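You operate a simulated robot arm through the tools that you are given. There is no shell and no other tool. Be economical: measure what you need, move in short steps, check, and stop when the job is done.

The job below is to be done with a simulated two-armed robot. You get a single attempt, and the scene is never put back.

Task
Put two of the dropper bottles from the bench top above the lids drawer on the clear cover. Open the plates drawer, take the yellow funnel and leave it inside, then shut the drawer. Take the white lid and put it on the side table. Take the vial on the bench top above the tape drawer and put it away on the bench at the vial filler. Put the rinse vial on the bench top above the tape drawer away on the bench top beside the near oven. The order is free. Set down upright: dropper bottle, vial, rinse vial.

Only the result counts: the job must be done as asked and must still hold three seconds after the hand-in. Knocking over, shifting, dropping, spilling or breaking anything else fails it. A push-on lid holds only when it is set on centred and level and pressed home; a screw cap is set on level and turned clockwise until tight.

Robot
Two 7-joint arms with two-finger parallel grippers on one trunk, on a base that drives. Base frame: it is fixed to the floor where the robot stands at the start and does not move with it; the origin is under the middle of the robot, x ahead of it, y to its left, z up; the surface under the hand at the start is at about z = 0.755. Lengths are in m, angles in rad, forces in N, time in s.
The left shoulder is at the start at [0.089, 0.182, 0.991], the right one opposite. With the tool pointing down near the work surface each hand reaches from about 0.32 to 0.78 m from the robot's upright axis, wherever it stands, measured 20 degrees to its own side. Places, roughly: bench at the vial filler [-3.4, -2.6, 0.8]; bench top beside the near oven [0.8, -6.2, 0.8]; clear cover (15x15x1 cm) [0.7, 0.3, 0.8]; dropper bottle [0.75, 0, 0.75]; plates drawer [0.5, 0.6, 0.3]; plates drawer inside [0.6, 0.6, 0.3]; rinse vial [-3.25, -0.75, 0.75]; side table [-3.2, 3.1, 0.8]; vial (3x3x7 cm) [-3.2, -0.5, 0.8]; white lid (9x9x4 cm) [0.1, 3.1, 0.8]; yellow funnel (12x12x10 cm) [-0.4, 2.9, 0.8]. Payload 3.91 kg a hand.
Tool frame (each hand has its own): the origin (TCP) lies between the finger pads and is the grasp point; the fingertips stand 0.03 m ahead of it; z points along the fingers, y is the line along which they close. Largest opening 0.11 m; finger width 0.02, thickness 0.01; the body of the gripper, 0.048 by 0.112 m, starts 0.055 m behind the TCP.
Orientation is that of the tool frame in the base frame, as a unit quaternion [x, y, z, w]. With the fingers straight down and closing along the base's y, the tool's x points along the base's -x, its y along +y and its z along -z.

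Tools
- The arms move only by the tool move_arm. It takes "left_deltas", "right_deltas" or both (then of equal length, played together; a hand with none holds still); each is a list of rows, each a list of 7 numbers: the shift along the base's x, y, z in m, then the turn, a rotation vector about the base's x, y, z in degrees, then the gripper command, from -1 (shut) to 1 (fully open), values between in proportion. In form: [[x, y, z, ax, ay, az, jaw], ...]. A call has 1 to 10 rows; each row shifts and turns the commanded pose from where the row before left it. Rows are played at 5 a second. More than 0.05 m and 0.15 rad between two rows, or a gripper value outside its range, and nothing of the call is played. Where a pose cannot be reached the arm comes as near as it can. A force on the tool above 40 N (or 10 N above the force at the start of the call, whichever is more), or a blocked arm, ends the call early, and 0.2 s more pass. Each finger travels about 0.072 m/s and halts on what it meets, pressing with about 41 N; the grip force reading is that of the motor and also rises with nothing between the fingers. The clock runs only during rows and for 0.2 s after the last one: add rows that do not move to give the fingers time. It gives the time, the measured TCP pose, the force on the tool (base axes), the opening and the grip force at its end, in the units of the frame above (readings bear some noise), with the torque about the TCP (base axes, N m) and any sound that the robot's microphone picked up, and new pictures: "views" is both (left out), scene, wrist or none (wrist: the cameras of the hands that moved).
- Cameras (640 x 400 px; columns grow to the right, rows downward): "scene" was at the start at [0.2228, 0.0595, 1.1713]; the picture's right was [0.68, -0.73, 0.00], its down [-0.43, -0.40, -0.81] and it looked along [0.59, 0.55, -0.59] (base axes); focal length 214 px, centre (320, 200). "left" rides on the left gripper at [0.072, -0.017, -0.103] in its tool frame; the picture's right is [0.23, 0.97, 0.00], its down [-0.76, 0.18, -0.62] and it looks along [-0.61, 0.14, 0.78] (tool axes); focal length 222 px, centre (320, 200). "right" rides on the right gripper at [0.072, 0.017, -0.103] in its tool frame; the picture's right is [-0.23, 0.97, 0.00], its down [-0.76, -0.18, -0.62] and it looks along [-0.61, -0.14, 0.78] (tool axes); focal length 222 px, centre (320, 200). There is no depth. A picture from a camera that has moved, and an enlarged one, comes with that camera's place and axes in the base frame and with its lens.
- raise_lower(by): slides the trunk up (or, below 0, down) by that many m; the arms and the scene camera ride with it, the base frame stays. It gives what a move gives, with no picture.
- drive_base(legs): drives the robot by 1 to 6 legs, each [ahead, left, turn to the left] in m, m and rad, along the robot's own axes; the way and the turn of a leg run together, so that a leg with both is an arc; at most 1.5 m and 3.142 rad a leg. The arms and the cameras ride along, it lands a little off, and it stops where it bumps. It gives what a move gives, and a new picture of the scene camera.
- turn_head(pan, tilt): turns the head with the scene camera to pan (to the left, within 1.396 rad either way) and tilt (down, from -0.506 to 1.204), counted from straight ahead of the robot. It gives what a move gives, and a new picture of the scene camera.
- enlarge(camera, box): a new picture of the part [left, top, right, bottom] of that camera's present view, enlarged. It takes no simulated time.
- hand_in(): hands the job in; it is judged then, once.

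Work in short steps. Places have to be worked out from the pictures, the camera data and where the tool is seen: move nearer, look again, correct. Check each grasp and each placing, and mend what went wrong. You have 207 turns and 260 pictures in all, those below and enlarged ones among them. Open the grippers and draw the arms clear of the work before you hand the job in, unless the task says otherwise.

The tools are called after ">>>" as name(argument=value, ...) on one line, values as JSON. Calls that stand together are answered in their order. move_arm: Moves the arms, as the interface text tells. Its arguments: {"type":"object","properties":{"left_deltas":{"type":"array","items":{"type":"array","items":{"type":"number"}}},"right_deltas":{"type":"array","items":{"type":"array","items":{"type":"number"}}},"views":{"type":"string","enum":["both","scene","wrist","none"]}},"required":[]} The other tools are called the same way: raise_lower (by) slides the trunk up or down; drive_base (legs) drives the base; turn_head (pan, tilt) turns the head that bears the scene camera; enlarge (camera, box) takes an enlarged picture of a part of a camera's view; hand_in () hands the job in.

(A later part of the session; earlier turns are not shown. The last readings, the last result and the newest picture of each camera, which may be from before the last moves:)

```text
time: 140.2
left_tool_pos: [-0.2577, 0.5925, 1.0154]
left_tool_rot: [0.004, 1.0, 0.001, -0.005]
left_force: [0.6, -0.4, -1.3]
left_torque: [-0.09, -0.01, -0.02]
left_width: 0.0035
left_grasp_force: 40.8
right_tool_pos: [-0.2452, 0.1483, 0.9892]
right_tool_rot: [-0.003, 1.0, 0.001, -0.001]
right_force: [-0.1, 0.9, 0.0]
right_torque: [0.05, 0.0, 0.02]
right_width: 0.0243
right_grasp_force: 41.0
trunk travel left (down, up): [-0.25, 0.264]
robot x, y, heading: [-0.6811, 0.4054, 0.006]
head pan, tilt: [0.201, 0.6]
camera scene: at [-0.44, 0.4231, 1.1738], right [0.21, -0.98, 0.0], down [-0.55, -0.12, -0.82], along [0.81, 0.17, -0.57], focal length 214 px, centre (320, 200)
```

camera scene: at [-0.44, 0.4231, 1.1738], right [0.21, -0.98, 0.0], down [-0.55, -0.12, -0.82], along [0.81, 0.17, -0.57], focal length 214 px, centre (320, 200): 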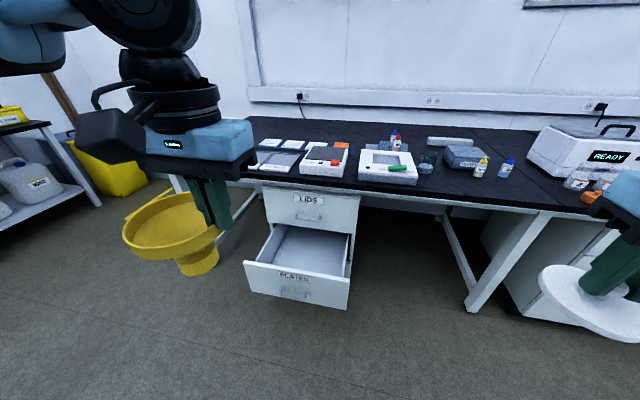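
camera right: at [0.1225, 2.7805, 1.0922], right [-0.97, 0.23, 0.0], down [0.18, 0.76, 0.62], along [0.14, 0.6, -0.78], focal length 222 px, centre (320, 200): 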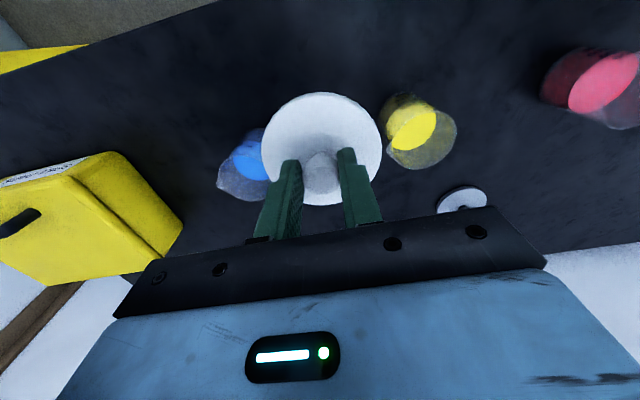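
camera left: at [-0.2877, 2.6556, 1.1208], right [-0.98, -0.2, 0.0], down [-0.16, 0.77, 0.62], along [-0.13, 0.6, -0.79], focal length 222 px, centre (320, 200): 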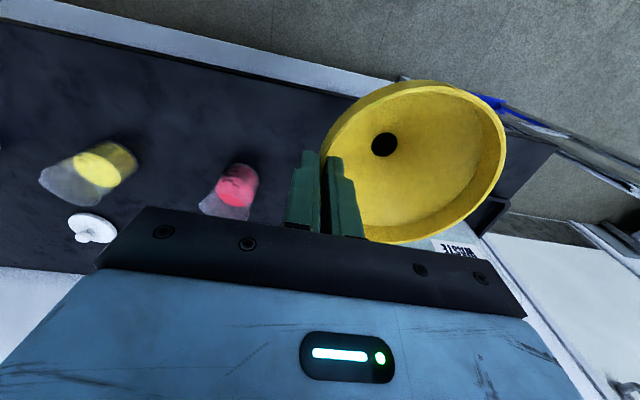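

Funnel and lid held. Lower the trunk, then approach the open drawer.

>>> raise_lower(by=-0.24)

>>> drive_base(legs=[[0.28, -0.03, 0]])

>>> turn_head(pan=0.3, tilt=1.0)

```text
time: 142.7
left_tool_pos: [-0.2587, 0.5926, 0.7757]
left_tool_rot: [0.004, 1.0, 0.0, -0.003]
left_force: [0.7, 0.2, -2.0]
left_torque: [-0.1, -0.01, 0.02]
left_width: 0.0038
left_grasp_force: 41.3
right_tool_pos: [-0.2452, 0.1488, 0.7482]
right_tool_rot: [-0.003, 1.0, 0.001, -0.001]
right_force: [-0.5, 0.9, -0.3]
right_torque: [-0.01, -0.01, 0.01]
right_width: 0.0246
right_grasp_force: 41.1
trunk travel left (down, up): [-0.01, 0.504]
robot x, y, heading: [-0.6856, 0.4034, 0.013]
head pan, tilt: [0.201, 0.6]
```

```text
time: 144.7
left_tool_pos: [0.0222, 0.5664, 0.7755]
left_tool_rot: [0.002, 1.0, 0.001, -0.004]
left_force: [0.4, -0.9, -1.2]
left_torque: [-0.04, 0.01, -0.01]
left_width: 0.004
left_grasp_force: 40.8
right_tool_pos: [0.0381, 0.1214, 0.7482]
right_tool_rot: [-0.004, 1.0, 0.002, 0.0]
right_force: [0.5, 0.5, 0.4]
right_torque: [-0.05, 0.02, 0.0]
right_width: 0.0244
right_grasp_force: 41.6
trunk travel left (down, up): [-0.01, 0.504]
robot x, y, heading: [-0.3995, 0.3742, 0.009]
head pan, tilt: [0.201, 0.6]
camera scene: at [-0.072, 0.3966, 0.9144], right [0.21, -0.98, 0.0], down [-0.55, -0.12, -0.82], along [0.81, 0.17, -0.57], focal length 214 px, centre (320, 200)
```

scene: 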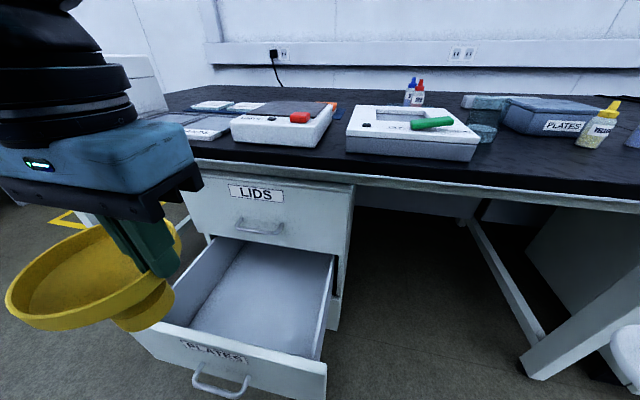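

```text
time: 145.6
left_tool_pos: [0.023, 0.5677, 0.7742]
left_tool_rot: [0.001, 1.0, 0.001, -0.006]
left_force: [-0.7, -0.7, -0.6]
left_torque: [-0.07, 0.01, 0.03]
left_width: 0.0037
left_grasp_force: 40.8
right_tool_pos: [0.0379, 0.1218, 0.7482]
right_tool_rot: [-0.005, 1.0, 0.001, -0.002]
right_force: [0.7, -0.3, -0.6]
right_torque: [0.0, -0.03, 0.03]
right_width: 0.0242
right_grasp_force: 40.8
trunk travel left (down, up): [-0.01, 0.504]
robot x, y, heading: [-0.4018, 0.3748, 0.01]
head pan, tilt: [0.3, 1.0]
camera scene: at [-0.0846, 0.3993, 0.8917], right [0.27, -0.96, 0.0], down [-0.74, -0.21, -0.64], along [0.62, 0.18, -0.77], focal length 214 px, centre (320, 200)
```

scene: 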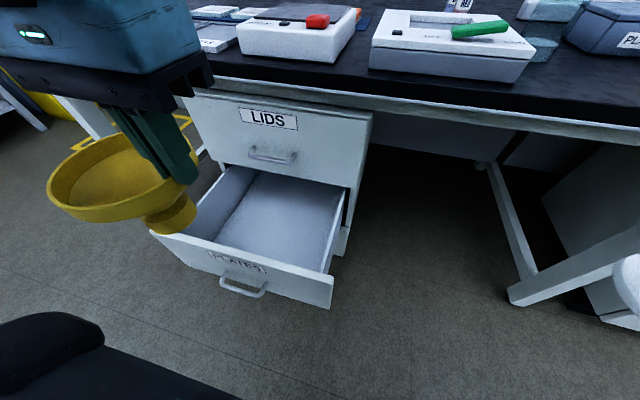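

Drawer interior spans y≈0.43–0.85, centre 0.64. Move the funnel over it and descend.

>>> move_arm(left_deltas=[[0.03, 0.003, -0.015, 0, 0, 0, -1], [0.03, 0.003, -0.015, 0, 0, 0, -1], [0.03, 0.003, -0.02, 0, 0, 0, -1], [0.03, 0.003, -0.02, 0, 0, 0, -1], [0.03, 0.003, -0.02, 0, 0, 0, -1], [0, 0, -0.04, 0, 0, 0, -1], [0, 0, -0.04, 0, 0, 0, -1]], views="both")

```text
time: 147.2
left_tool_pos: [0.1721, 0.5813, 0.6035]
left_tool_rot: [0.001, 1.0, 0.001, -0.004]
left_force: [-1.0, -0.7, -0.7]
left_torque: [-0.01, 0.01, 0.01]
left_width: 0.0039
left_grasp_force: 41.2
right_tool_pos: [0.0384, 0.1222, 0.747]
right_tool_rot: [-0.005, 1.0, 0.002, -0.001]
right_force: [0.6, 0.3, -0.4]
right_torque: [-0.04, 0.03, 0.0]
right_width: 0.0244
right_grasp_force: 40.7
trunk travel left (down, up): [-0.01, 0.504]
robot x, y, heading: [-0.4071, 0.3699, 0.011]
head pan, tilt: [0.3, 1.0]
camera scene: at [-0.0921, 0.3995, 0.8824], right [0.31, -0.95, 0.0], down [-0.8, -0.26, -0.54], along [0.51, 0.17, -0.84], focal length 214 px, centre (320, 200)
camera left: at [0.0997, 0.5658, 0.7083], right [-0.22, 0.97, 0.0], down [0.77, 0.17, 0.62], along [0.6, 0.14, -0.79], focal length 222 px, centre (320, 200)
```

scene: 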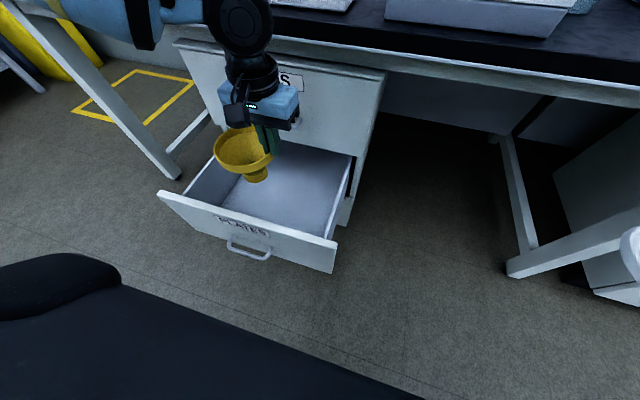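
left: 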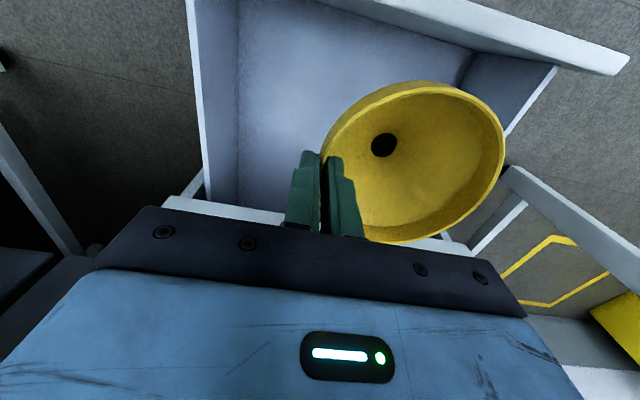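

Well positioned. Continue descending into the drawer.

>>> move_arm(left_deltas=[[0, 0, -0.04, 0, 0, 0, -1], [0, 0, -0.04, 0, 0, 0, -1], [0, 0, -0.03, 0, 0, 0, -1], [0, 0, -0.02, 0, 0, 0, -1], [0, 0, 0, 0, 0, 0, -1]], views="both")

```text
time: 148.3
left_tool_pos: [0.1724, 0.5799, 0.4757]
left_tool_rot: [0.001, 1.0, 0.001, -0.005]
left_force: [-0.3, 0.1, -1.5]
left_torque: [-0.05, 0.0, 0.02]
left_width: 0.0037
left_grasp_force: 41.3
right_tool_pos: [0.0378, 0.1195, 0.7485]
right_tool_rot: [-0.005, 1.0, 0.002, -0.001]
right_force: [0.1, 1.3, 0.2]
right_torque: [0.0, 0.02, -0.01]
right_width: 0.0246
right_grasp_force: 41.3
trunk travel left (down, up): [-0.01, 0.504]
robot x, y, heading: [-0.4015, 0.3766, 0.006]
head pan, tilt: [0.3, 1.0]
camera scene: at [-0.0922, 0.3994, 0.8824], right [0.31, -0.95, 0.0], down [-0.8, -0.26, -0.54], along [0.51, 0.17, -0.84], focal length 214 px, centre (320, 200)
camera left: at [0.101, 0.5652, 0.5811], right [-0.22, 0.97, 0.0], down [0.77, 0.17, 0.62], along [0.6, 0.14, -0.79], focal length 222 px, centre (320, 200)
```

scene: 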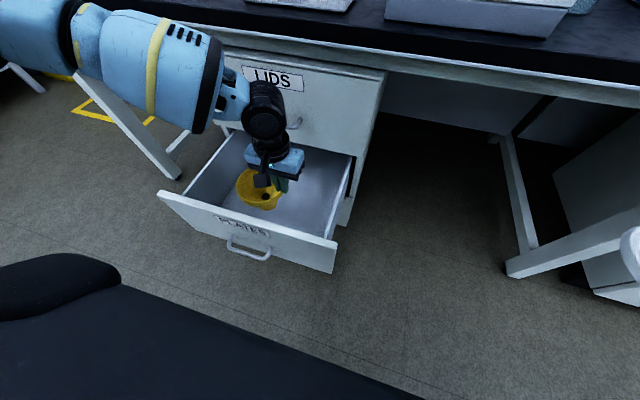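
left: 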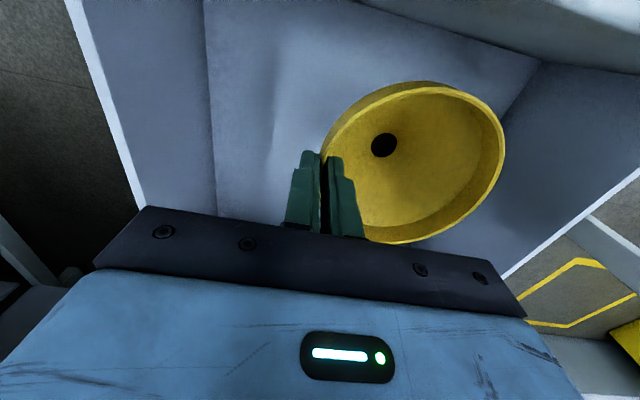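

Continue down in 1 cm steps until contact.

>>> move_arm(left_deltas=[[0, 0, -0.01, 0, 0, 0, -1], [0, 0, -0.01, 0, 0, 0, -1], [0, 0, -0.01, 0, 0, 0, -1], [0, 0, -0.01, 0, 0, 0, -1], [0, 0, -0.01, 0, 0, 0, -1], [0, 0, -0.005, 0, 0, 0, -1], [0, 0, -0.005, 0, 0, 0, -1], [0, 0, -0.005, 0, 0, 0, -1]], views="both")

```text
time: 150.2
left_tool_pos: [0.1724, 0.5819, 0.4121]
left_tool_rot: [0.002, 1.0, 0.001, -0.004]
left_force: [-0.7, 1.4, -1.3]
left_torque: [-0.04, 0.0, -0.01]
left_width: 0.0035
left_grasp_force: 40.7
right_tool_pos: [0.038, 0.1192, 0.748]
right_tool_rot: [-0.005, 1.0, 0.002, -0.001]
right_force: [0.5, -0.6, 0.2]
right_torque: [0.0, -0.02, 0.01]
right_width: 0.0244
right_grasp_force: 41.6
trunk travel left (down, up): [-0.01, 0.504]
robot x, y, heading: [-0.405, 0.377, 0.009]
head pan, tilt: [0.3, 1.0]
camera scene: at [-0.0922, 0.3994, 0.8824], right [0.31, -0.95, 0.0], down [-0.8, -0.26, -0.54], along [0.51, 0.17, -0.84], focal length 214 px, centre (320, 200)
camera left: at [0.1015, 0.5657, 0.5158], right [-0.22, 0.97, 0.0], down [0.77, 0.17, 0.62], along [0.6, 0.14, -0.79], focal length 222 px, centre (320, 200)
```

scene: 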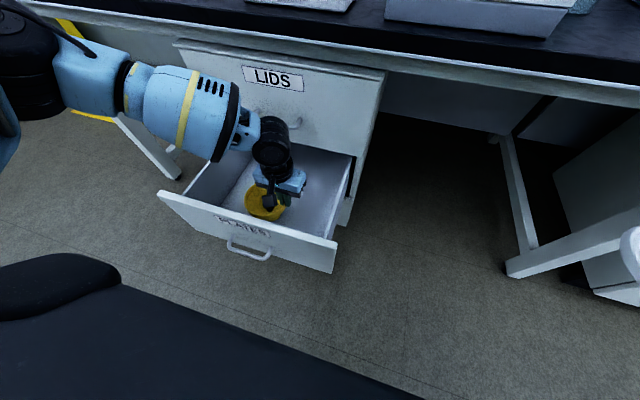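
left: 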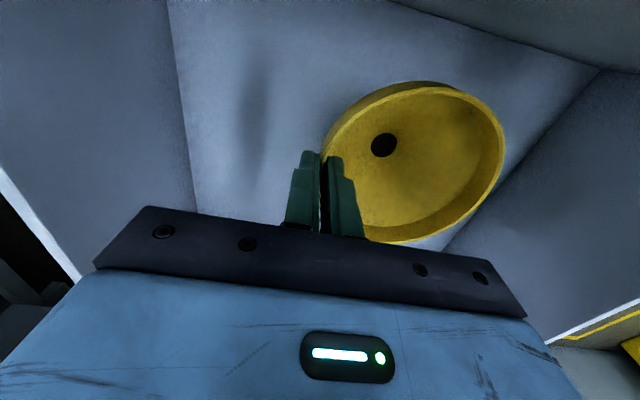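

No contact yet. Continue in 5 mm steps.

>>> move_arm(left_deltas=[[0, 0, -0.006, 0, 0, 0, -1], [0, 0, -0.006, 0, 0, 0, -1], [0, 0, -0.006, 0, 0, 0, -1], [0, 0, -0.006, 0, 0, 0, -1], [0, 0, -0.006, 0, 0, 0, -1], [0, 0, -0.006, 0, 0, 0, -1]], views="both")

```text
time: 151.1
left_tool_pos: [0.1778, 0.5767, 0.3978]
left_tool_rot: [0.003, 1.0, -0.004, 0.002]
left_force: [1.5, -0.1, 12.2]
left_torque: [0.5, 0.0, 0.01]
left_width: 0.0043
left_grasp_force: 40.5
right_tool_pos: [0.0381, 0.1204, 0.7472]
right_tool_rot: [-0.004, 1.0, 0.002, -0.001]
right_force: [-0.2, 0.8, 0.4]
right_torque: [0.0, 0.03, 0.0]
right_width: 0.0245
right_grasp_force: 41.8
trunk travel left (down, up): [-0.01, 0.504]
robot x, y, heading: [-0.402, 0.3716, 0.015]
head pan, tilt: [0.3, 1.0]
stopped in row 4 (left hand): the force on the tool passed its limit at 44 N (the readings are from after the stop); the commanded pose is now the measured one
camera scene: at [-0.0927, 0.399, 0.8826], right [0.3, -0.95, 0.0], down [-0.8, -0.26, -0.54], along [0.51, 0.16, -0.84], focal length 214 px, centre (320, 200)
camera left: at [0.1054, 0.5611, 0.501], right [-0.22, 0.98, -0.01], down [0.76, 0.18, 0.63], along [0.61, 0.13, -0.78], focal length 222 px, centre (320, 200)
```

scene: 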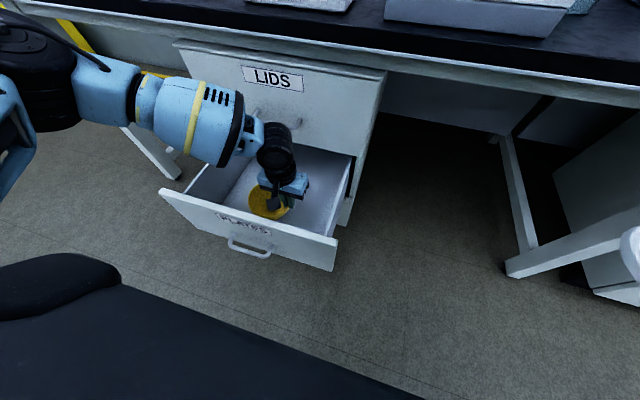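
left: 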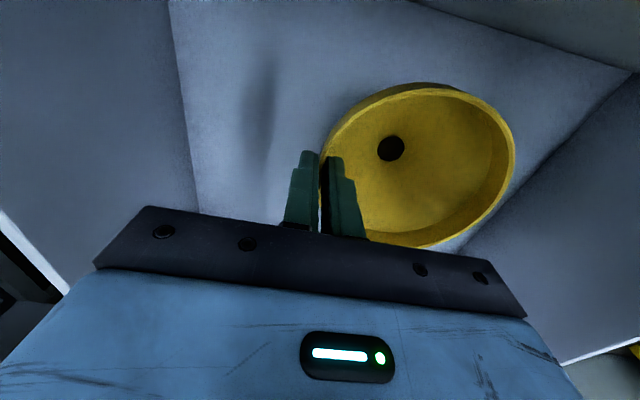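

Contact with the drawer floor. Open slightly and rise straight up.

>>> move_arm(left_deltas=[[0, 0, 0.002, 0, 0, 0, -1], [0, 0, 0, 0, 0, 0, -0.4], [0, 0, 0, 0, 0, 0, -0.4], [0, 0, 0.02, 0, 0, 0, -0.4], [0, 0, 0.03, 0, 0, 0, -0.4]], views="both")

```text
time: 152.3
left_tool_pos: [0.1771, 0.5765, 0.4468]
left_tool_rot: [0.004, 1.0, -0.006, 0.001]
left_force: [-0.3, -0.7, -0.3]
left_torque: [-0.03, 0.01, 0.01]
left_width: 0.033
left_grasp_force: 0.1
right_tool_pos: [0.0368, 0.121, 0.7491]
right_tool_rot: [-0.004, 1.0, 0.002, 0.0]
right_force: [-0.8, 0.3, -0.8]
right_torque: [0.0, -0.01, 0.0]
right_width: 0.0248
right_grasp_force: 41.1
trunk travel left (down, up): [-0.01, 0.504]
robot x, y, heading: [-0.4028, 0.375, 0.012]
head pan, tilt: [0.3, 1.0]
camera scene: at [-0.0924, 0.399, 0.8825], right [0.3, -0.95, 0.0], down [-0.8, -0.26, -0.54], along [0.51, 0.16, -0.84], focal length 214 px, centre (320, 200)
camera left: at [0.1045, 0.5615, 0.5516], right [-0.22, 0.98, -0.01], down [0.76, 0.18, 0.62], along [0.61, 0.13, -0.78], focal length 222 px, centre (320, 200)
```

scene: 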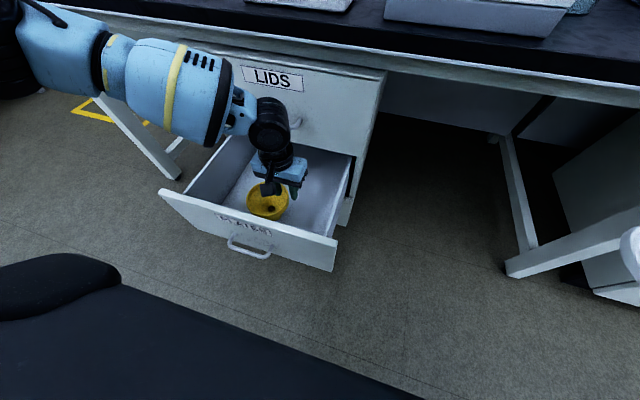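
left: 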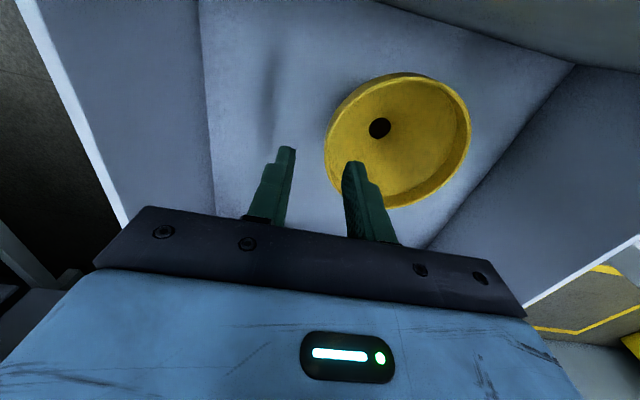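

Funnel stands in the drawer. Raise the hand out and retract in front of the drawer.

>>> move_arm(left_deltas=[[0, 0, 0.045, 0, 0, 0, -0.4], [0, 0, 0.045, 0, 0, 0, -0.4], [0, 0, 0.045, 0, 0, 0, -1], [-0.01, 0, 0.045, 0, 0, 0, -1], [-0.03, 0.01, 0.03, 0, 0, 0, -1], [-0.045, 0.015, 0, 0, 0, 0, -1], [-0.045, 0.015, 0, 0, 0, 0, -1], [-0.045, 0.015, 0, 0, 0, 0, -1], [-0.045, 0.015, 0, 0, 0, 0, -1]], views="scene")

```text
time: 154.3
left_tool_pos: [-0.0191, 0.6488, 0.6656]
left_tool_rot: [0.003, 1.0, -0.006, -0.002]
left_force: [-1.0, -0.8, -0.4]
left_torque: [0.02, 0.0, 0.0]
left_width: 0.0
left_grasp_force: 37.8
left hand out of reach, approached as far as the arm can: row 9
right_tool_pos: [0.0392, 0.1204, 0.7485]
right_tool_rot: [-0.005, 1.0, 0.002, -0.001]
right_force: [0.6, 0.2, 0.3]
right_torque: [0.0, 0.04, 0.0]
right_width: 0.0242
right_grasp_force: 40.9
trunk travel left (down, up): [-0.01, 0.504]
robot x, y, heading: [-0.4058, 0.3756, 0.011]
head pan, tilt: [0.3, 1.0]
camera scene: at [-0.0923, 0.3991, 0.8824], right [0.3, -0.95, 0.0], down [-0.8, -0.26, -0.54], along [0.51, 0.16, -0.84], focal length 214 px, centre (320, 200)
```

scene: 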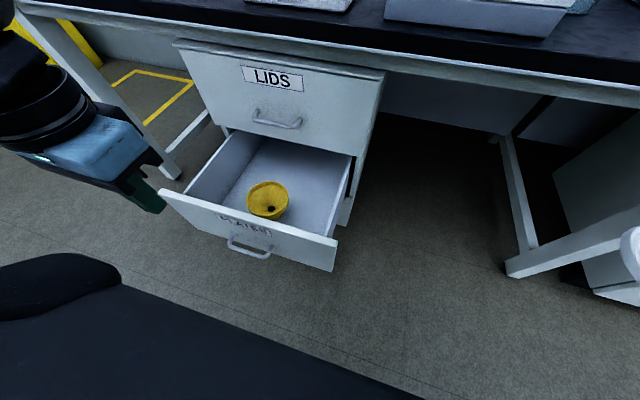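

Back up 0.3 m to get room, then pitch the hand forward and lower it.

>>> drive_base(legs=[[-0.32, 0, 0]])

>>> move_arm(left_deltas=[[0.02, 0, -0.02, 0, -8, 0, -1], [0.02, 0, -0.02, 0, -8, 0, -1], [0.02, 0, -0.02, 0, -8, 0, -1], [0.02, 0, -0.02, 0, -8, 0, -1], [0.02, 0, -0.02, 0, -8, 0, -1], [0.02, 0, -0.02, 0, -8, 0, -1], [0.02, 0, -0.03, 0, -8, 0, -1], [0.02, 0, -0.03, 0, -8, 0, -1], [0, 0, -0.03, 0, 0, 0, -1], [0, 0, -0.03, 0, 0, 0, -1]], views="none")

```text
time: 156.4
left_tool_pos: [-0.3396, 0.6453, 0.6658]
left_tool_rot: [0.006, 1.0, -0.005, 0.0]
left_force: [0.1, 0.0, 0.2]
left_torque: [-0.01, 0.0, 0.02]
left_width: 0.0
left_grasp_force: 37.3
right_tool_pos: [-0.2848, 0.1164, 0.7485]
right_tool_rot: [-0.002, 1.0, 0.002, -0.001]
right_force: [-0.5, -0.9, -0.1]
right_torque: [0.02, -0.03, -0.03]
right_width: 0.0244
right_grasp_force: 41.1
trunk travel left (down, up): [-0.01, 0.504]
robot x, y, heading: [-0.7266, 0.3731, 0.006]
head pan, tilt: [0.3, 1.0]
camera scene: at [-0.4137, 0.3953, 0.8825], right [0.3, -0.95, 0.0], down [-0.8, -0.25, -0.54], along [0.52, 0.16, -0.84], focal length 214 px, centre (320, 200)
```

scene: 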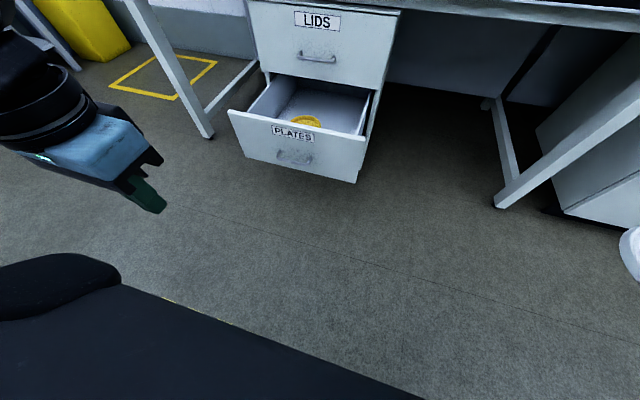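

```text
time: 158.7
left_tool_pos: [-0.1346, 0.652, 0.4403]
left_tool_rot: [0.007, 0.848, -0.001, 0.53]
left_force: [0.2, -0.3, -0.1]
left_torque: [0.04, -0.01, 0.01]
left_width: 0.0001
left_grasp_force: 37.5
left hand out of reach, approached as far as the arm can: row 1, 2, 3, 4
right_tool_pos: [-0.2839, 0.1154, 0.7497]
right_tool_rot: [-0.003, 1.0, 0.001, -0.001]
right_force: [-0.4, -0.1, 0.4]
right_torque: [0.0, -0.04, -0.03]
right_width: 0.0244
right_grasp_force: 41.3
trunk travel left (down, up): [-0.01, 0.504]
robot x, y, heading: [-0.7225, 0.3734, 0.002]
head pan, tilt: [0.3, 1.0]
```

Hand pitched 64° forward. Lower 3 cm, shift left so it presses beside the handle, and advance.

>>> move_arm(left_deltas=[[0, 0.0, -0.015, 0, 0, 0, -1], [0, 0.0, -0.015, 0, 0, 0, -1]], views="none")

>>> drive_base(legs=[[0.1, 0.09, 0]])

```text
time: 159.2
left_tool_pos: [-0.1349, 0.6504, 0.4082]
left_tool_rot: [0.008, 0.848, -0.001, 0.53]
left_force: [-1.0, -1.1, 0.4]
left_torque: [0.0, -0.01, 0.01]
left_width: 0.0
left_grasp_force: 37.6
right_tool_pos: [-0.2847, 0.1167, 0.7477]
right_tool_rot: [-0.002, 1.0, 0.002, -0.001]
right_force: [0.0, 0.5, -0.4]
right_torque: [-0.01, 0.03, 0.03]
right_width: 0.0242
right_grasp_force: 40.9
trunk travel left (down, up): [-0.01, 0.504]
robot x, y, heading: [-0.723, 0.376, 0.005]
head pan, tilt: [0.3, 1.0]
```

```text
time: 160.7
left_tool_pos: [-0.0341, 0.7389, 0.408]
left_tool_rot: [0.007, 0.849, -0.001, 0.529]
left_force: [0.7, -0.1, 0.3]
left_torque: [0.03, 0.01, 0.01]
left_width: 0.0
left_grasp_force: 38.1
right_tool_pos: [-0.1834, 0.205, 0.7478]
right_tool_rot: [-0.003, 1.0, 0.001, -0.001]
right_force: [0.6, -0.6, 0.0]
right_torque: [0.0, -0.01, 0.04]
right_width: 0.0243
right_grasp_force: 41.0
trunk travel left (down, up): [-0.01, 0.504]
robot x, y, heading: [-0.6251, 0.463, 0.008]
head pan, tilt: [0.3, 1.0]
camera scene: at [-0.3128, 0.4843, 0.8824], right [0.3, -0.95, 0.0], down [-0.8, -0.25, -0.54], along [0.52, 0.16, -0.84], focal length 214 px, centre (320, 200)
```

scene: 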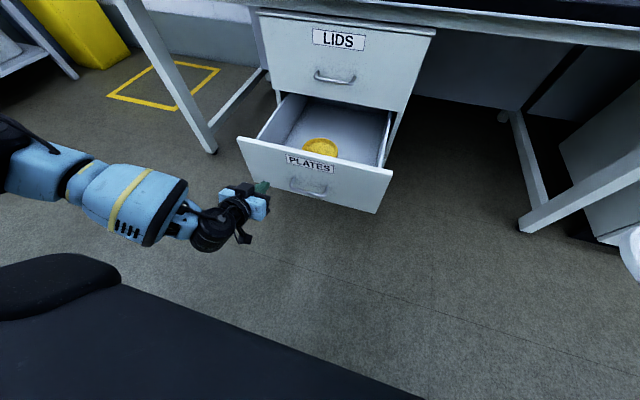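

Fingers point at the upper-left of the drawer front. Push forward ~0.2 m first.

>>> drive_base(legs=[[0.2, 0, 0]])

```text
time: 162.3
left_tool_pos: [0.1618, 0.7408, 0.4088]
left_tool_rot: [0.005, 0.848, 0.0, 0.529]
left_force: [-0.9, -0.1, 0.0]
left_torque: [0.03, 0.01, 0.01]
left_width: 0.0003
left_grasp_force: 38.0
right_tool_pos: [0.0134, 0.2072, 0.7485]
right_tool_rot: [-0.004, 1.0, 0.001, -0.001]
right_force: [0.4, 0.4, -0.7]
right_torque: [0.01, 0.01, 0.02]
right_width: 0.0244
right_grasp_force: 40.9
trunk travel left (down, up): [-0.01, 0.504]
robot x, y, heading: [-0.4306, 0.4617, 0.008]
head pan, tilt: [0.3, 1.0]
camera scene: at [-0.1155, 0.4861, 0.8824], right [0.3, -0.95, 0.0], down [-0.8, -0.25, -0.54], along [0.51, 0.16, -0.84], focal length 214 px, centre (320, 200)
```

scene: 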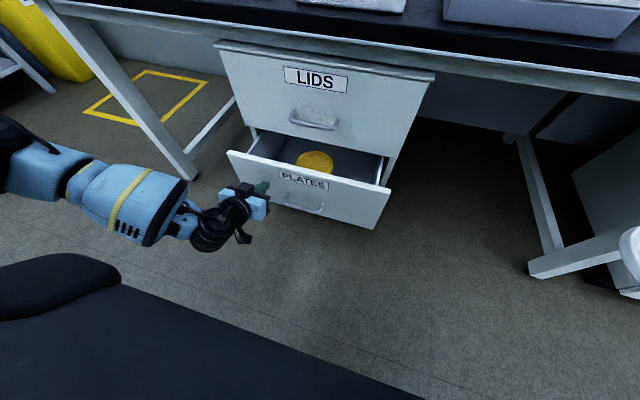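

Drawer slides. Push the remaining ~0.12 m.

>>> drive_base(legs=[[0.12, 0, 0]])

```text
time: 163.7
left_tool_pos: [0.279, 0.7416, 0.4077]
left_tool_rot: [0.006, 0.85, -0.001, 0.526]
left_force: [-0.8, -1.0, 0.8]
left_torque: [-0.01, -0.01, -0.03]
left_width: 0.0
left_grasp_force: 37.8
right_tool_pos: [0.1347, 0.2084, 0.7478]
right_tool_rot: [-0.003, 1.0, 0.002, -0.001]
right_force: [-0.5, 0.4, -0.9]
right_torque: [-0.01, -0.01, 0.01]
right_width: 0.0241
right_grasp_force: 40.8
trunk travel left (down, up): [-0.01, 0.504]
robot x, y, heading: [-0.3038, 0.4619, 0.014]
head pan, tilt: [0.3, 1.0]
stopped in leg 1: the force on the tool passed its limit at 54 N (the readings are from after the stop); the commanded pose is now the measured one
camera scene: at [0.0058, 0.4873, 0.8825], right [0.3, -0.95, 0.0], down [-0.8, -0.26, -0.54], along [0.51, 0.16, -0.84], focal length 214 px, centre (320, 200)
```

scene: 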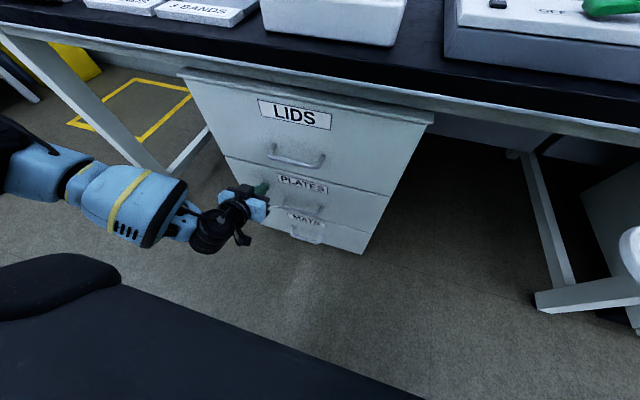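

Drawer is shut (stop force). Back away and check, then restore the hand.

>>> drive_base(legs=[[-0.6, 0, 0]])

>>> enlarge(camera="scene", box=[220, 0, 460, 200])

>>> move_arm(left_deltas=[[-0.02, 0, 0.03, 0, 8, 0, 0], [-0.02, 0, 0.03, 0, 8, 0, 0], [-0.02, 0, 0.03, 0, 8, 0, 0], [-0.02, 0, 0.03, 0, 8, 0, 0], [-0.02, 0, 0.03, 0, 8, 0, 0], [-0.02, 0, 0.03, 0, 8, 0, 0], [-0.02, 0, 0.03, 0, 8, 0, 0], [-0.02, 0, 0.03, 0, 8, 0, 0]], views="none")

>>> raise_lower(by=0.24)

```text
time: 167.0
left_tool_pos: [-0.3181, 0.7388, 0.4066]
left_tool_rot: [0.002, 0.85, 0.002, 0.526]
left_force: [0.6, -1.1, 0.1]
left_torque: [-0.02, 0.02, 0.0]
left_width: 0.0001
left_grasp_force: 37.8
right_tool_pos: [-0.4588, 0.2056, 0.7477]
right_tool_rot: [-0.007, 1.0, 0.001, -0.002]
right_force: [-0.4, 0.6, -1.2]
right_torque: [0.02, -0.01, 0.01]
right_width: 0.0242
right_grasp_force: 41.2
trunk travel left (down, up): [-0.01, 0.504]
robot x, y, heading: [-0.9038, 0.4563, 0.014]
head pan, tilt: [0.3, 1.0]
camera scene: at [-0.5904, 0.4826, 0.8825], right [0.31, -0.95, 0.0], down [-0.8, -0.26, -0.54], along [0.51, 0.17, -0.84], focal length 214 px, centre (320, 200)
```

scene: 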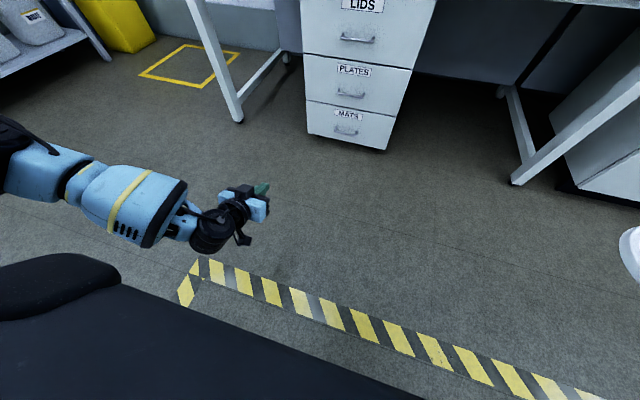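

```text
2.00 times, centred on (340, 100) of scene
camera zoom: at [-0.5904, 0.4826, 0.8825], right [0.31, -0.95, 0.0], down [-0.8, -0.26, -0.54], along [0.51, 0.17, -0.84], focal length 429 px, centre (280, 400)
```

zoom: 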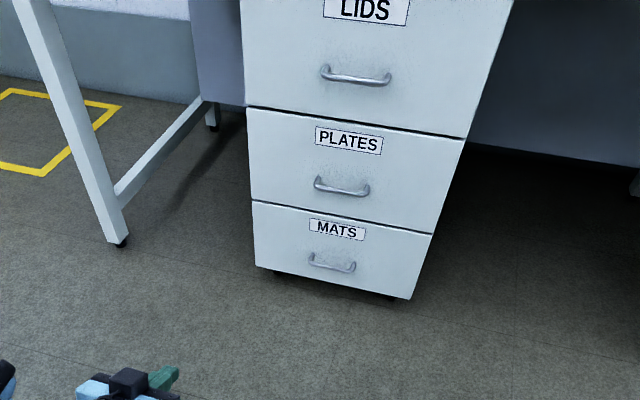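

```text
time: 168.8
left_tool_pos: [-0.477, 0.7376, 0.6482]
left_tool_rot: [0.005, 1.0, -0.001, -0.005]
left_force: [-0.1, 0.7, 0.1]
left_torque: [0.0, -0.01, -0.01]
left_width: 0.0549
left_grasp_force: 0.0
right_tool_pos: [-0.4584, 0.2051, 0.7481]
right_tool_rot: [-0.007, 1.0, 0.001, -0.002]
right_force: [-0.1, -0.2, -0.6]
right_torque: [0.02, -0.01, 0.0]
right_width: 0.0242
right_grasp_force: 40.8
trunk travel left (down, up): [-0.01, 0.504]
robot x, y, heading: [-0.9001, 0.4596, 0.015]
head pan, tilt: [0.3, 1.0]
```

```text
time: 171.3
left_tool_pos: [-0.4783, 0.7396, 0.8852]
left_tool_rot: [0.004, 1.0, -0.002, -0.004]
left_force: [0.4, -0.2, -0.8]
left_torque: [0.03, 0.02, -0.02]
left_width: 0.055
left_grasp_force: 0.0
right_tool_pos: [-0.4578, 0.2035, 0.9888]
right_tool_rot: [-0.007, 1.0, 0.002, -0.001]
right_force: [0.3, 0.9, 0.1]
right_torque: [0.0, -0.01, 0.03]
right_width: 0.0244
right_grasp_force: 41.1
trunk travel left (down, up): [-0.25, 0.264]
robot x, y, heading: [-0.9056, 0.4587, 0.013]
head pan, tilt: [0.3, 1.0]
```

Drawer is flush. Now turn left and drive toward the side table with the lid; raise the left hand a bit first.

>>> move_arm(left_deltas=[[0, 0, 0.04, 0, 0, 0, 0], [0, 0, 0.04, 0, 0, 0, 0], [0, 0, 0.03, 0, 0, 0, 0]], views="none")

>>> drive_base(legs=[[0, 0, 1.56], [1.0, 1.1, 0]])

>>> turn_head(pan=0.6, tilt=0.3)

```text
time: 172.1
left_tool_pos: [-0.4785, 0.7411, 0.9968]
left_tool_rot: [0.003, 1.0, -0.001, -0.005]
left_force: [0.1, 0.5, 1.3]
left_torque: [-0.01, -0.03, 0.01]
left_width: 0.0551
left_grasp_force: 0.0
right_tool_pos: [-0.4586, 0.2059, 0.9879]
right_tool_rot: [-0.007, 1.0, 0.002, -0.001]
right_force: [-0.7, 0.1, -0.6]
right_torque: [0.01, 0.03, -0.01]
right_width: 0.0243
right_grasp_force: 41.0
trunk travel left (down, up): [-0.25, 0.264]
robot x, y, heading: [-0.9029, 0.4553, 0.011]
head pan, tilt: [0.3, 1.0]
```

```text
time: 185.9
left_tool_pos: [-2.2032, 1.9463, 0.9973]
left_tool_rot: [-0.676, 0.737, -0.005, -0.001]
left_force: [0.4, 0.8, 0.3]
left_torque: [-0.03, 0.02, -0.02]
left_width: 0.0551
left_grasp_force: 0.0
right_tool_pos: [-1.6688, 1.9219, 0.9878]
right_tool_rot: [-0.683, 0.73, 0.0, -0.001]
right_force: [0.9, 0.7, -0.7]
right_torque: [0.0, -0.02, -0.01]
right_width: 0.0242
right_grasp_force: 41.6
trunk travel left (down, up): [-0.25, 0.264]
robot x, y, heading: [-1.9562, 1.5002, 1.512]
head pan, tilt: [0.3, 1.0]
camera scene: at [-1.9623, 1.7271, 1.1418], right [0.97, 0.23, 0.0], down [0.2, -0.82, -0.54], along [-0.13, 0.53, -0.84], focal length 214 px, centre (320, 200)
```

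scene: 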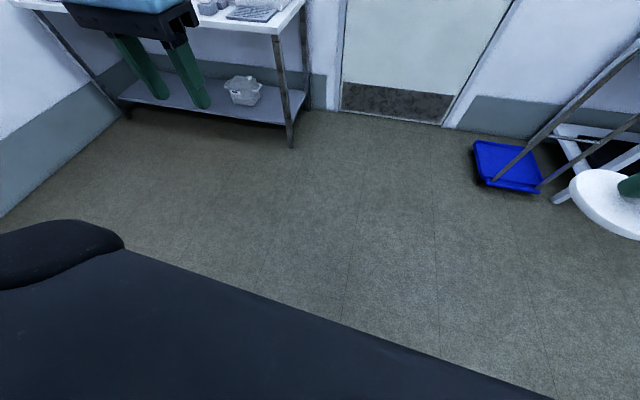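

```text
time: 186.9
left_tool_pos: [-2.2034, 1.9459, 0.9957]
left_tool_rot: [-0.676, 0.737, -0.005, -0.003]
left_force: [0.6, -0.7, -0.3]
left_torque: [-0.02, 0.01, -0.03]
left_width: 0.055
left_grasp_force: 0.0
right_tool_pos: [-1.6684, 1.9227, 0.9889]
right_tool_rot: [-0.684, 0.73, 0.001, -0.002]
right_force: [-1.3, 0.3, -1.0]
right_torque: [0.03, -0.02, 0.01]
right_width: 0.0242
right_grasp_force: 41.0
trunk travel left (down, up): [-0.25, 0.264]
robot x, y, heading: [-1.9571, 1.5036, 1.506]
head pan, tilt: [0.6, 0.3]
camera scene: at [-1.9936, 1.7396, 1.2013], right [0.86, 0.51, 0.0], down [0.15, -0.26, -0.96], along [-0.49, 0.82, -0.3], focal length 214 px, centre (320, 200)
```

scene: 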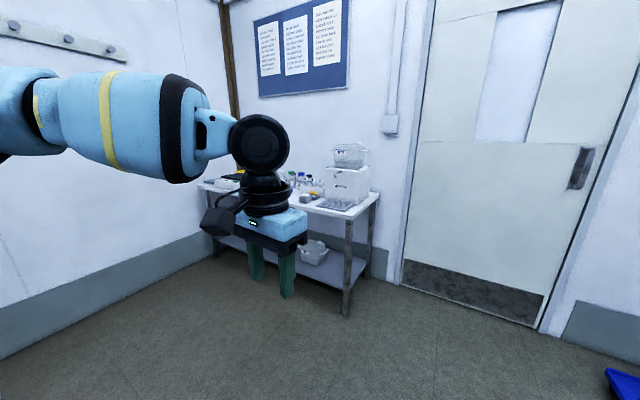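

Side table front edge y≈2.8. Drive closer and look at free space.

>>> drive_base(legs=[[0.6, 1.05, 0.06]])

>>> turn_head(pan=0.0, tilt=0.6)

```text
time: 196.4
left_tool_pos: [-3.2218, 2.6153, 0.997]
left_tool_rot: [-0.681, 0.732, -0.004, -0.001]
left_force: [0.2, 0.8, 0.9]
left_torque: [0.0, 0.01, -0.02]
left_width: 0.055
left_grasp_force: 0.0
right_tool_pos: [-2.6848, 2.5979, 0.9888]
right_tool_rot: [-0.689, 0.724, -0.001, -0.002]
right_force: [-0.6, -0.1, -0.5]
right_torque: [-0.01, 0.0, -0.01]
right_width: 0.0242
right_grasp_force: 41.1
trunk travel left (down, up): [-0.25, 0.264]
robot x, y, heading: [-2.9675, 2.1772, 1.523]
head pan, tilt: [0.6, 0.3]
camera scene: at [-3.0078, 2.411, 1.2013], right [0.85, 0.52, 0.0], down [0.15, -0.25, -0.96], along [-0.5, 0.81, -0.3], focal length 214 px, centre (320, 200)
```

scene: 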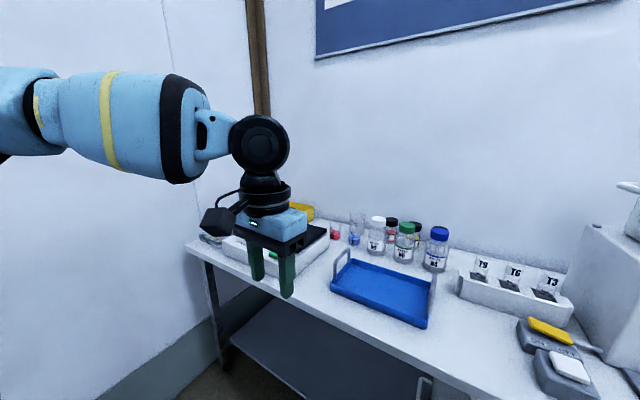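

```text
time: 197.4
left_tool_pos: [-3.2222, 2.6142, 0.9962]
left_tool_rot: [-0.682, 0.731, -0.003, -0.002]
left_force: [0.1, -1.6, 0.0]
left_torque: [-0.01, 0.01, 0.01]
left_width: 0.0549
left_grasp_force: 0.0
right_tool_pos: [-2.686, 2.5987, 0.9873]
right_tool_rot: [-0.69, 0.724, -0.001, -0.003]
right_force: [-0.1, -0.1, 0.0]
right_torque: [-0.01, 0.0, 0.03]
right_width: 0.024
right_grasp_force: 41.0
trunk travel left (down, up): [-0.25, 0.264]
robot x, y, heading: [-2.9647, 2.1726, 1.524]
head pan, tilt: [0.0, 0.6]
camera scene: at [-2.9546, 2.4197, 1.1739], right [1.0, -0.05, 0.0], down [-0.03, -0.56, -0.83], along [0.04, 0.82, -0.56], focal length 214 px, centre (320, 200)
```

scene: 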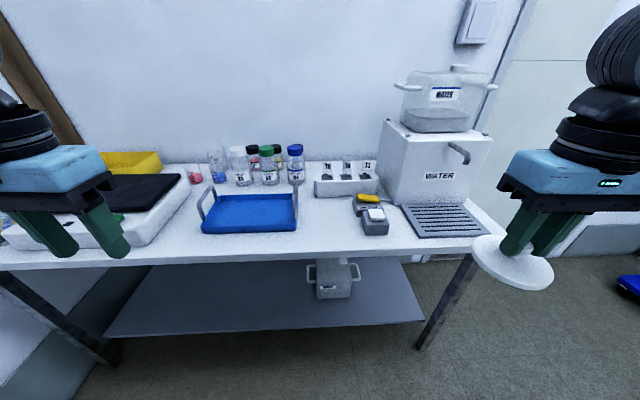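

Free gap on the table right of the blue tray, centre ≈(-2.905,2.885). Move the base so the right arm reaches it.

>>> drive_base(legs=[[0.15, 0.1, 0.045]])

>>> turn_head(pan=-0.3, tilt=0.75)

```text
time: 199.0
left_tool_pos: [-3.3387, 2.7525, 0.9964]
left_tool_rot: [-0.698, 0.716, -0.005, -0.002]
left_force: [0.5, 0.4, 0.6]
left_torque: [0.01, -0.01, -0.01]
left_width: 0.0549
left_grasp_force: 0.0
right_tool_pos: [-2.8021, 2.7627, 0.9876]
right_tool_rot: [-0.707, 0.707, 0.0, -0.003]
right_force: [1.1, 0.3, -0.8]
right_torque: [-0.02, 0.01, 0.01]
right_width: 0.0239
right_grasp_force: 40.7
trunk travel left (down, up): [-0.25, 0.264]
robot x, y, heading: [-3.0604, 2.3234, 1.568]
head pan, tilt: [0.0, 0.6]
camera scene: at [-3.0627, 2.5717, 1.1737], right [1.0, 0.0, 0.0], down [0.0, -0.57, -0.82], along [0.0, 0.82, -0.57], focal length 214 px, centre (320, 200)
```

scene: 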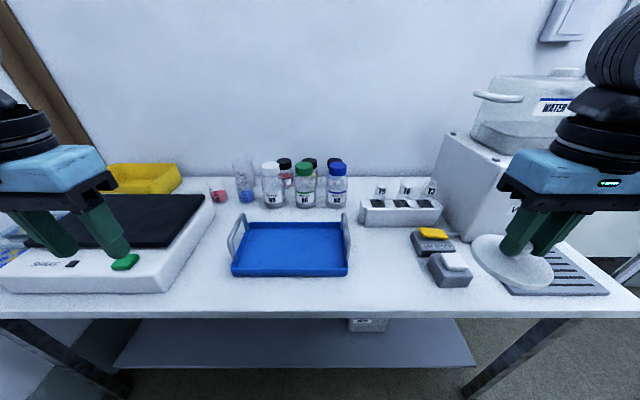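

```text
time: 199.8
left_tool_pos: [-3.3379, 2.7527, 0.9964]
left_tool_rot: [-0.699, 0.715, -0.003, -0.003]
left_force: [-0.3, -0.6, -0.2]
left_torque: [-0.01, 0.01, 0.01]
left_width: 0.0548
left_grasp_force: 0.1
right_tool_pos: [-2.8017, 2.7632, 0.9878]
right_tool_rot: [-0.706, 0.708, 0.0, -0.003]
right_force: [-0.1, 0.1, -0.7]
right_torque: [0.02, -0.03, 0.0]
right_width: 0.0237
right_grasp_force: 41.4
trunk travel left (down, up): [-0.25, 0.264]
robot x, y, heading: [-3.0616, 2.3221, 1.569]
head pan, tilt: [-0.3, 0.75]
camera scene: at [-3.0379, 2.5619, 1.161], right [0.95, -0.3, 0.0], down [-0.2, -0.65, -0.73], along [0.22, 0.7, -0.68], focal length 214 px, centre (320, 200)
```

scene: 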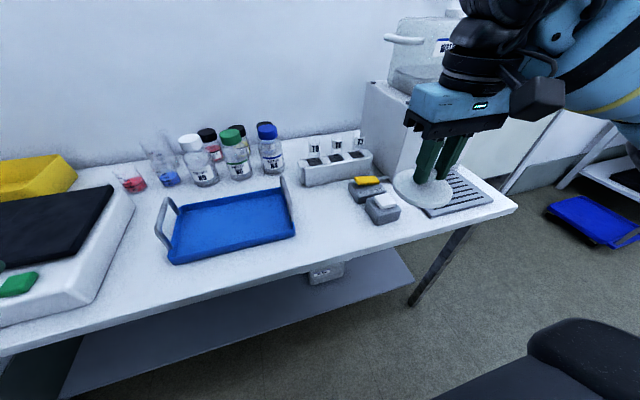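

Move the lid above (-2.905,2.885) and lower toward the table.

>>> move_arm(right_deltas=[[-0.035, 0.04, 0, 0, 0, 0, -1], [-0.035, 0.04, 0, 0, 0, 0, -1], [-0.034, 0.042, -0.01, 0, 0, 0, -1], [0, 0, -0.04, 0, 0, 0, -1], [0, 0, -0.04, 0, 0, 0, -1], [0, 0, -0.03, 0, 0, 0, -1], [0, 0, -0.02, 0, 0, 0, -1], [0, 0, 0, 0, 0, 0, -1]], views="both")

```text
refused: row 1 steps farther than a row can; nothing moved
```

>>> move_arm(right_deltas=[[-0.026, 0.03, 0, 0, 0, 0, -1], [-0.026, 0.03, 0, 0, 0, 0, -1], [-0.026, 0.03, 0, 0, 0, 0, -1], [-0.026, 0.032, -0.01, 0, 0, 0, -1], [0, 0, -0.04, 0, 0, 0, -1], [0, 0, -0.04, 0, 0, 0, -1], [0, 0, -0.03, 0, 0, 0, -1], [0, 0, -0.02, 0, 0, 0, -1], [0, 0, 0, 0, 0, 0, -1]], views="both")

```text
time: 201.8
left_tool_pos: [-3.3392, 2.7532, 0.9972]
left_tool_rot: [-0.698, 0.716, -0.003, -0.003]
left_force: [0.2, 0.4, -1.1]
left_torque: [-0.01, 0.03, 0.0]
left_width: 0.0549
left_grasp_force: 0.1
right_tool_pos: [-2.9031, 2.8842, 0.8489]
right_tool_rot: [-0.706, 0.708, 0.0, -0.003]
right_force: [0.6, -0.6, -0.9]
right_torque: [0.03, 0.02, -0.01]
right_width: 0.0239
right_grasp_force: 40.8
trunk travel left (down, up): [-0.25, 0.264]
robot x, y, heading: [-3.0647, 2.3235, 1.569]
head pan, tilt: [-0.3, 0.75]
camera scene: at [-3.0379, 2.5618, 1.161], right [0.95, -0.3, 0.0], down [-0.2, -0.65, -0.73], along [0.22, 0.7, -0.68], focal length 214 px, centre (320, 200)
camera right: at [-2.921, 2.8133, 0.9526], right [-0.97, 0.23, 0.0], down [0.18, 0.76, 0.62], along [0.14, 0.6, -0.78], focal length 222 px, centre (320, 200)
```

scene: 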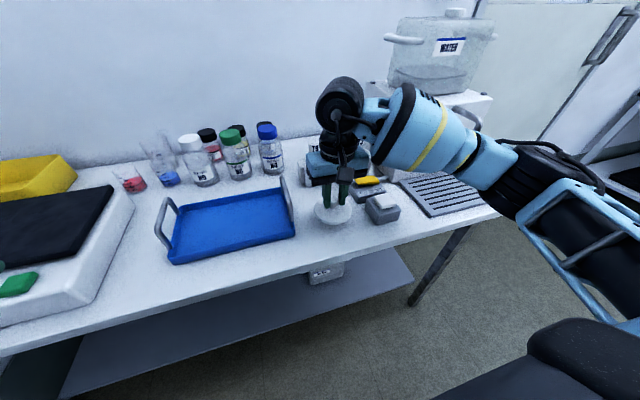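
right: 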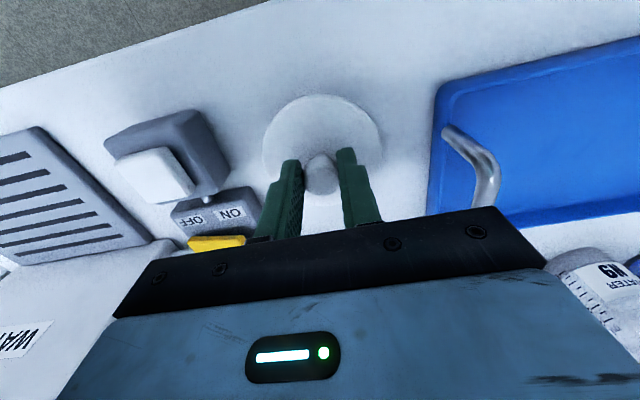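

Clear of neighbours. Lower until contact.

>>> move_arm(right_deltas=[[0, 0, -0.01, 0, 0, 0, -1], [0, 0, -0.01, 0, 0, 0, -1], [0, 0, -0.006, 0, 0, 0, -1], [0, 0, -0.004, 0, 0, 0, -1], [0, 0, -0.003, 0, 0, 0, -1], [0, 0, -0.003, 0, 0, 0, -1], [0, 0, -0.002, 0, 0, 0, -1], [0, 0, 0, 0, 0, 0, -1]], views="none")

```text
time: 203.6
left_tool_pos: [-3.3396, 2.7509, 0.9974]
left_tool_rot: [-0.699, 0.715, -0.004, -0.001]
left_force: [0.8, 0.6, 0.5]
left_torque: [-0.01, 0.01, -0.02]
left_width: 0.0551
left_grasp_force: 0.1
right_tool_pos: [-2.9064, 2.8846, 0.8147]
right_tool_rot: [-0.707, 0.708, 0.004, -0.001]
right_force: [2.3, 3.3, 28.8]
right_torque: [-0.57, -0.07, -0.17]
right_width: 0.0237
right_grasp_force: 40.2
trunk travel left (down, up): [-0.25, 0.264]
robot x, y, heading: [-3.0627, 2.3251, 1.568]
head pan, tilt: [-0.3, 0.75]
```

Contact with the table. Ease up, release and rise.

>>> move_arm(right_deltas=[[0, 0, 0.003, 0, 0, 0, -1], [0, 0, 0, 0, 0, 0, -0.3], [0, 0, 0, 0, 0, 0, -0.1], [0, 0, 0, 0, 0, 0, -0.1], [0, 0, 0.04, 0, 0, 0, -0.1], [0, 0, 0.04, 0, 0, 0, -0.1], [0, 0, 0.04, 0, 0, 0, -0.1], [0, -0.03, 0.03, 0, 0, 0, -0.1]], views="both")

```text
time: 205.4
left_tool_pos: [-3.3373, 2.7516, 0.9955]
left_tool_rot: [-0.698, 0.716, -0.003, -0.002]
left_force: [0.6, -0.5, -0.7]
left_torque: [-0.01, 0.02, 0.0]
left_width: 0.0551
left_grasp_force: 0.1
right_tool_pos: [-2.9037, 2.8509, 0.9622]
right_tool_rot: [-0.707, 0.708, 0.0, -0.002]
right_force: [-0.3, 0.1, -0.9]
right_torque: [0.04, 0.01, 0.0]
right_width: 0.0493
right_grasp_force: 0.0
trunk travel left (down, up): [-0.25, 0.264]
robot x, y, heading: [-3.0611, 2.3244, 1.57]
head pan, tilt: [-0.3, 0.75]
camera scene: at [-3.0377, 2.5609, 1.1612], right [0.95, -0.3, 0.0], down [-0.2, -0.65, -0.73], along [0.22, 0.7, -0.68], focal length 214 px, centre (320, 200)
camera right: at [-2.9205, 2.7803, 1.0661], right [-0.97, 0.23, 0.0], down [0.18, 0.76, 0.62], along [0.14, 0.6, -0.78], focal length 222 px, centre (320, 200)
```

scene: 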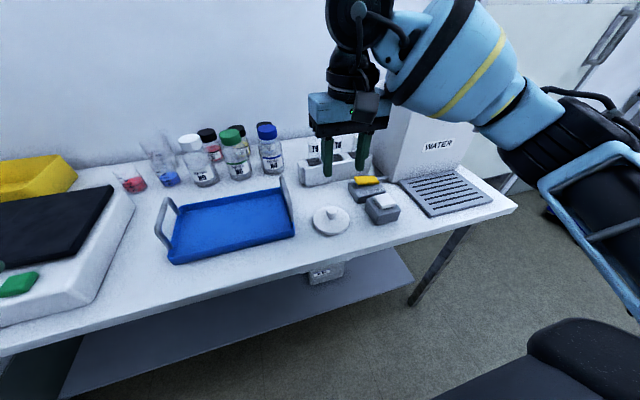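
right: 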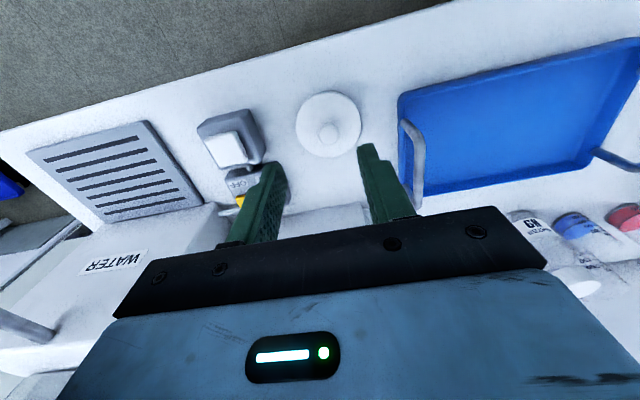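

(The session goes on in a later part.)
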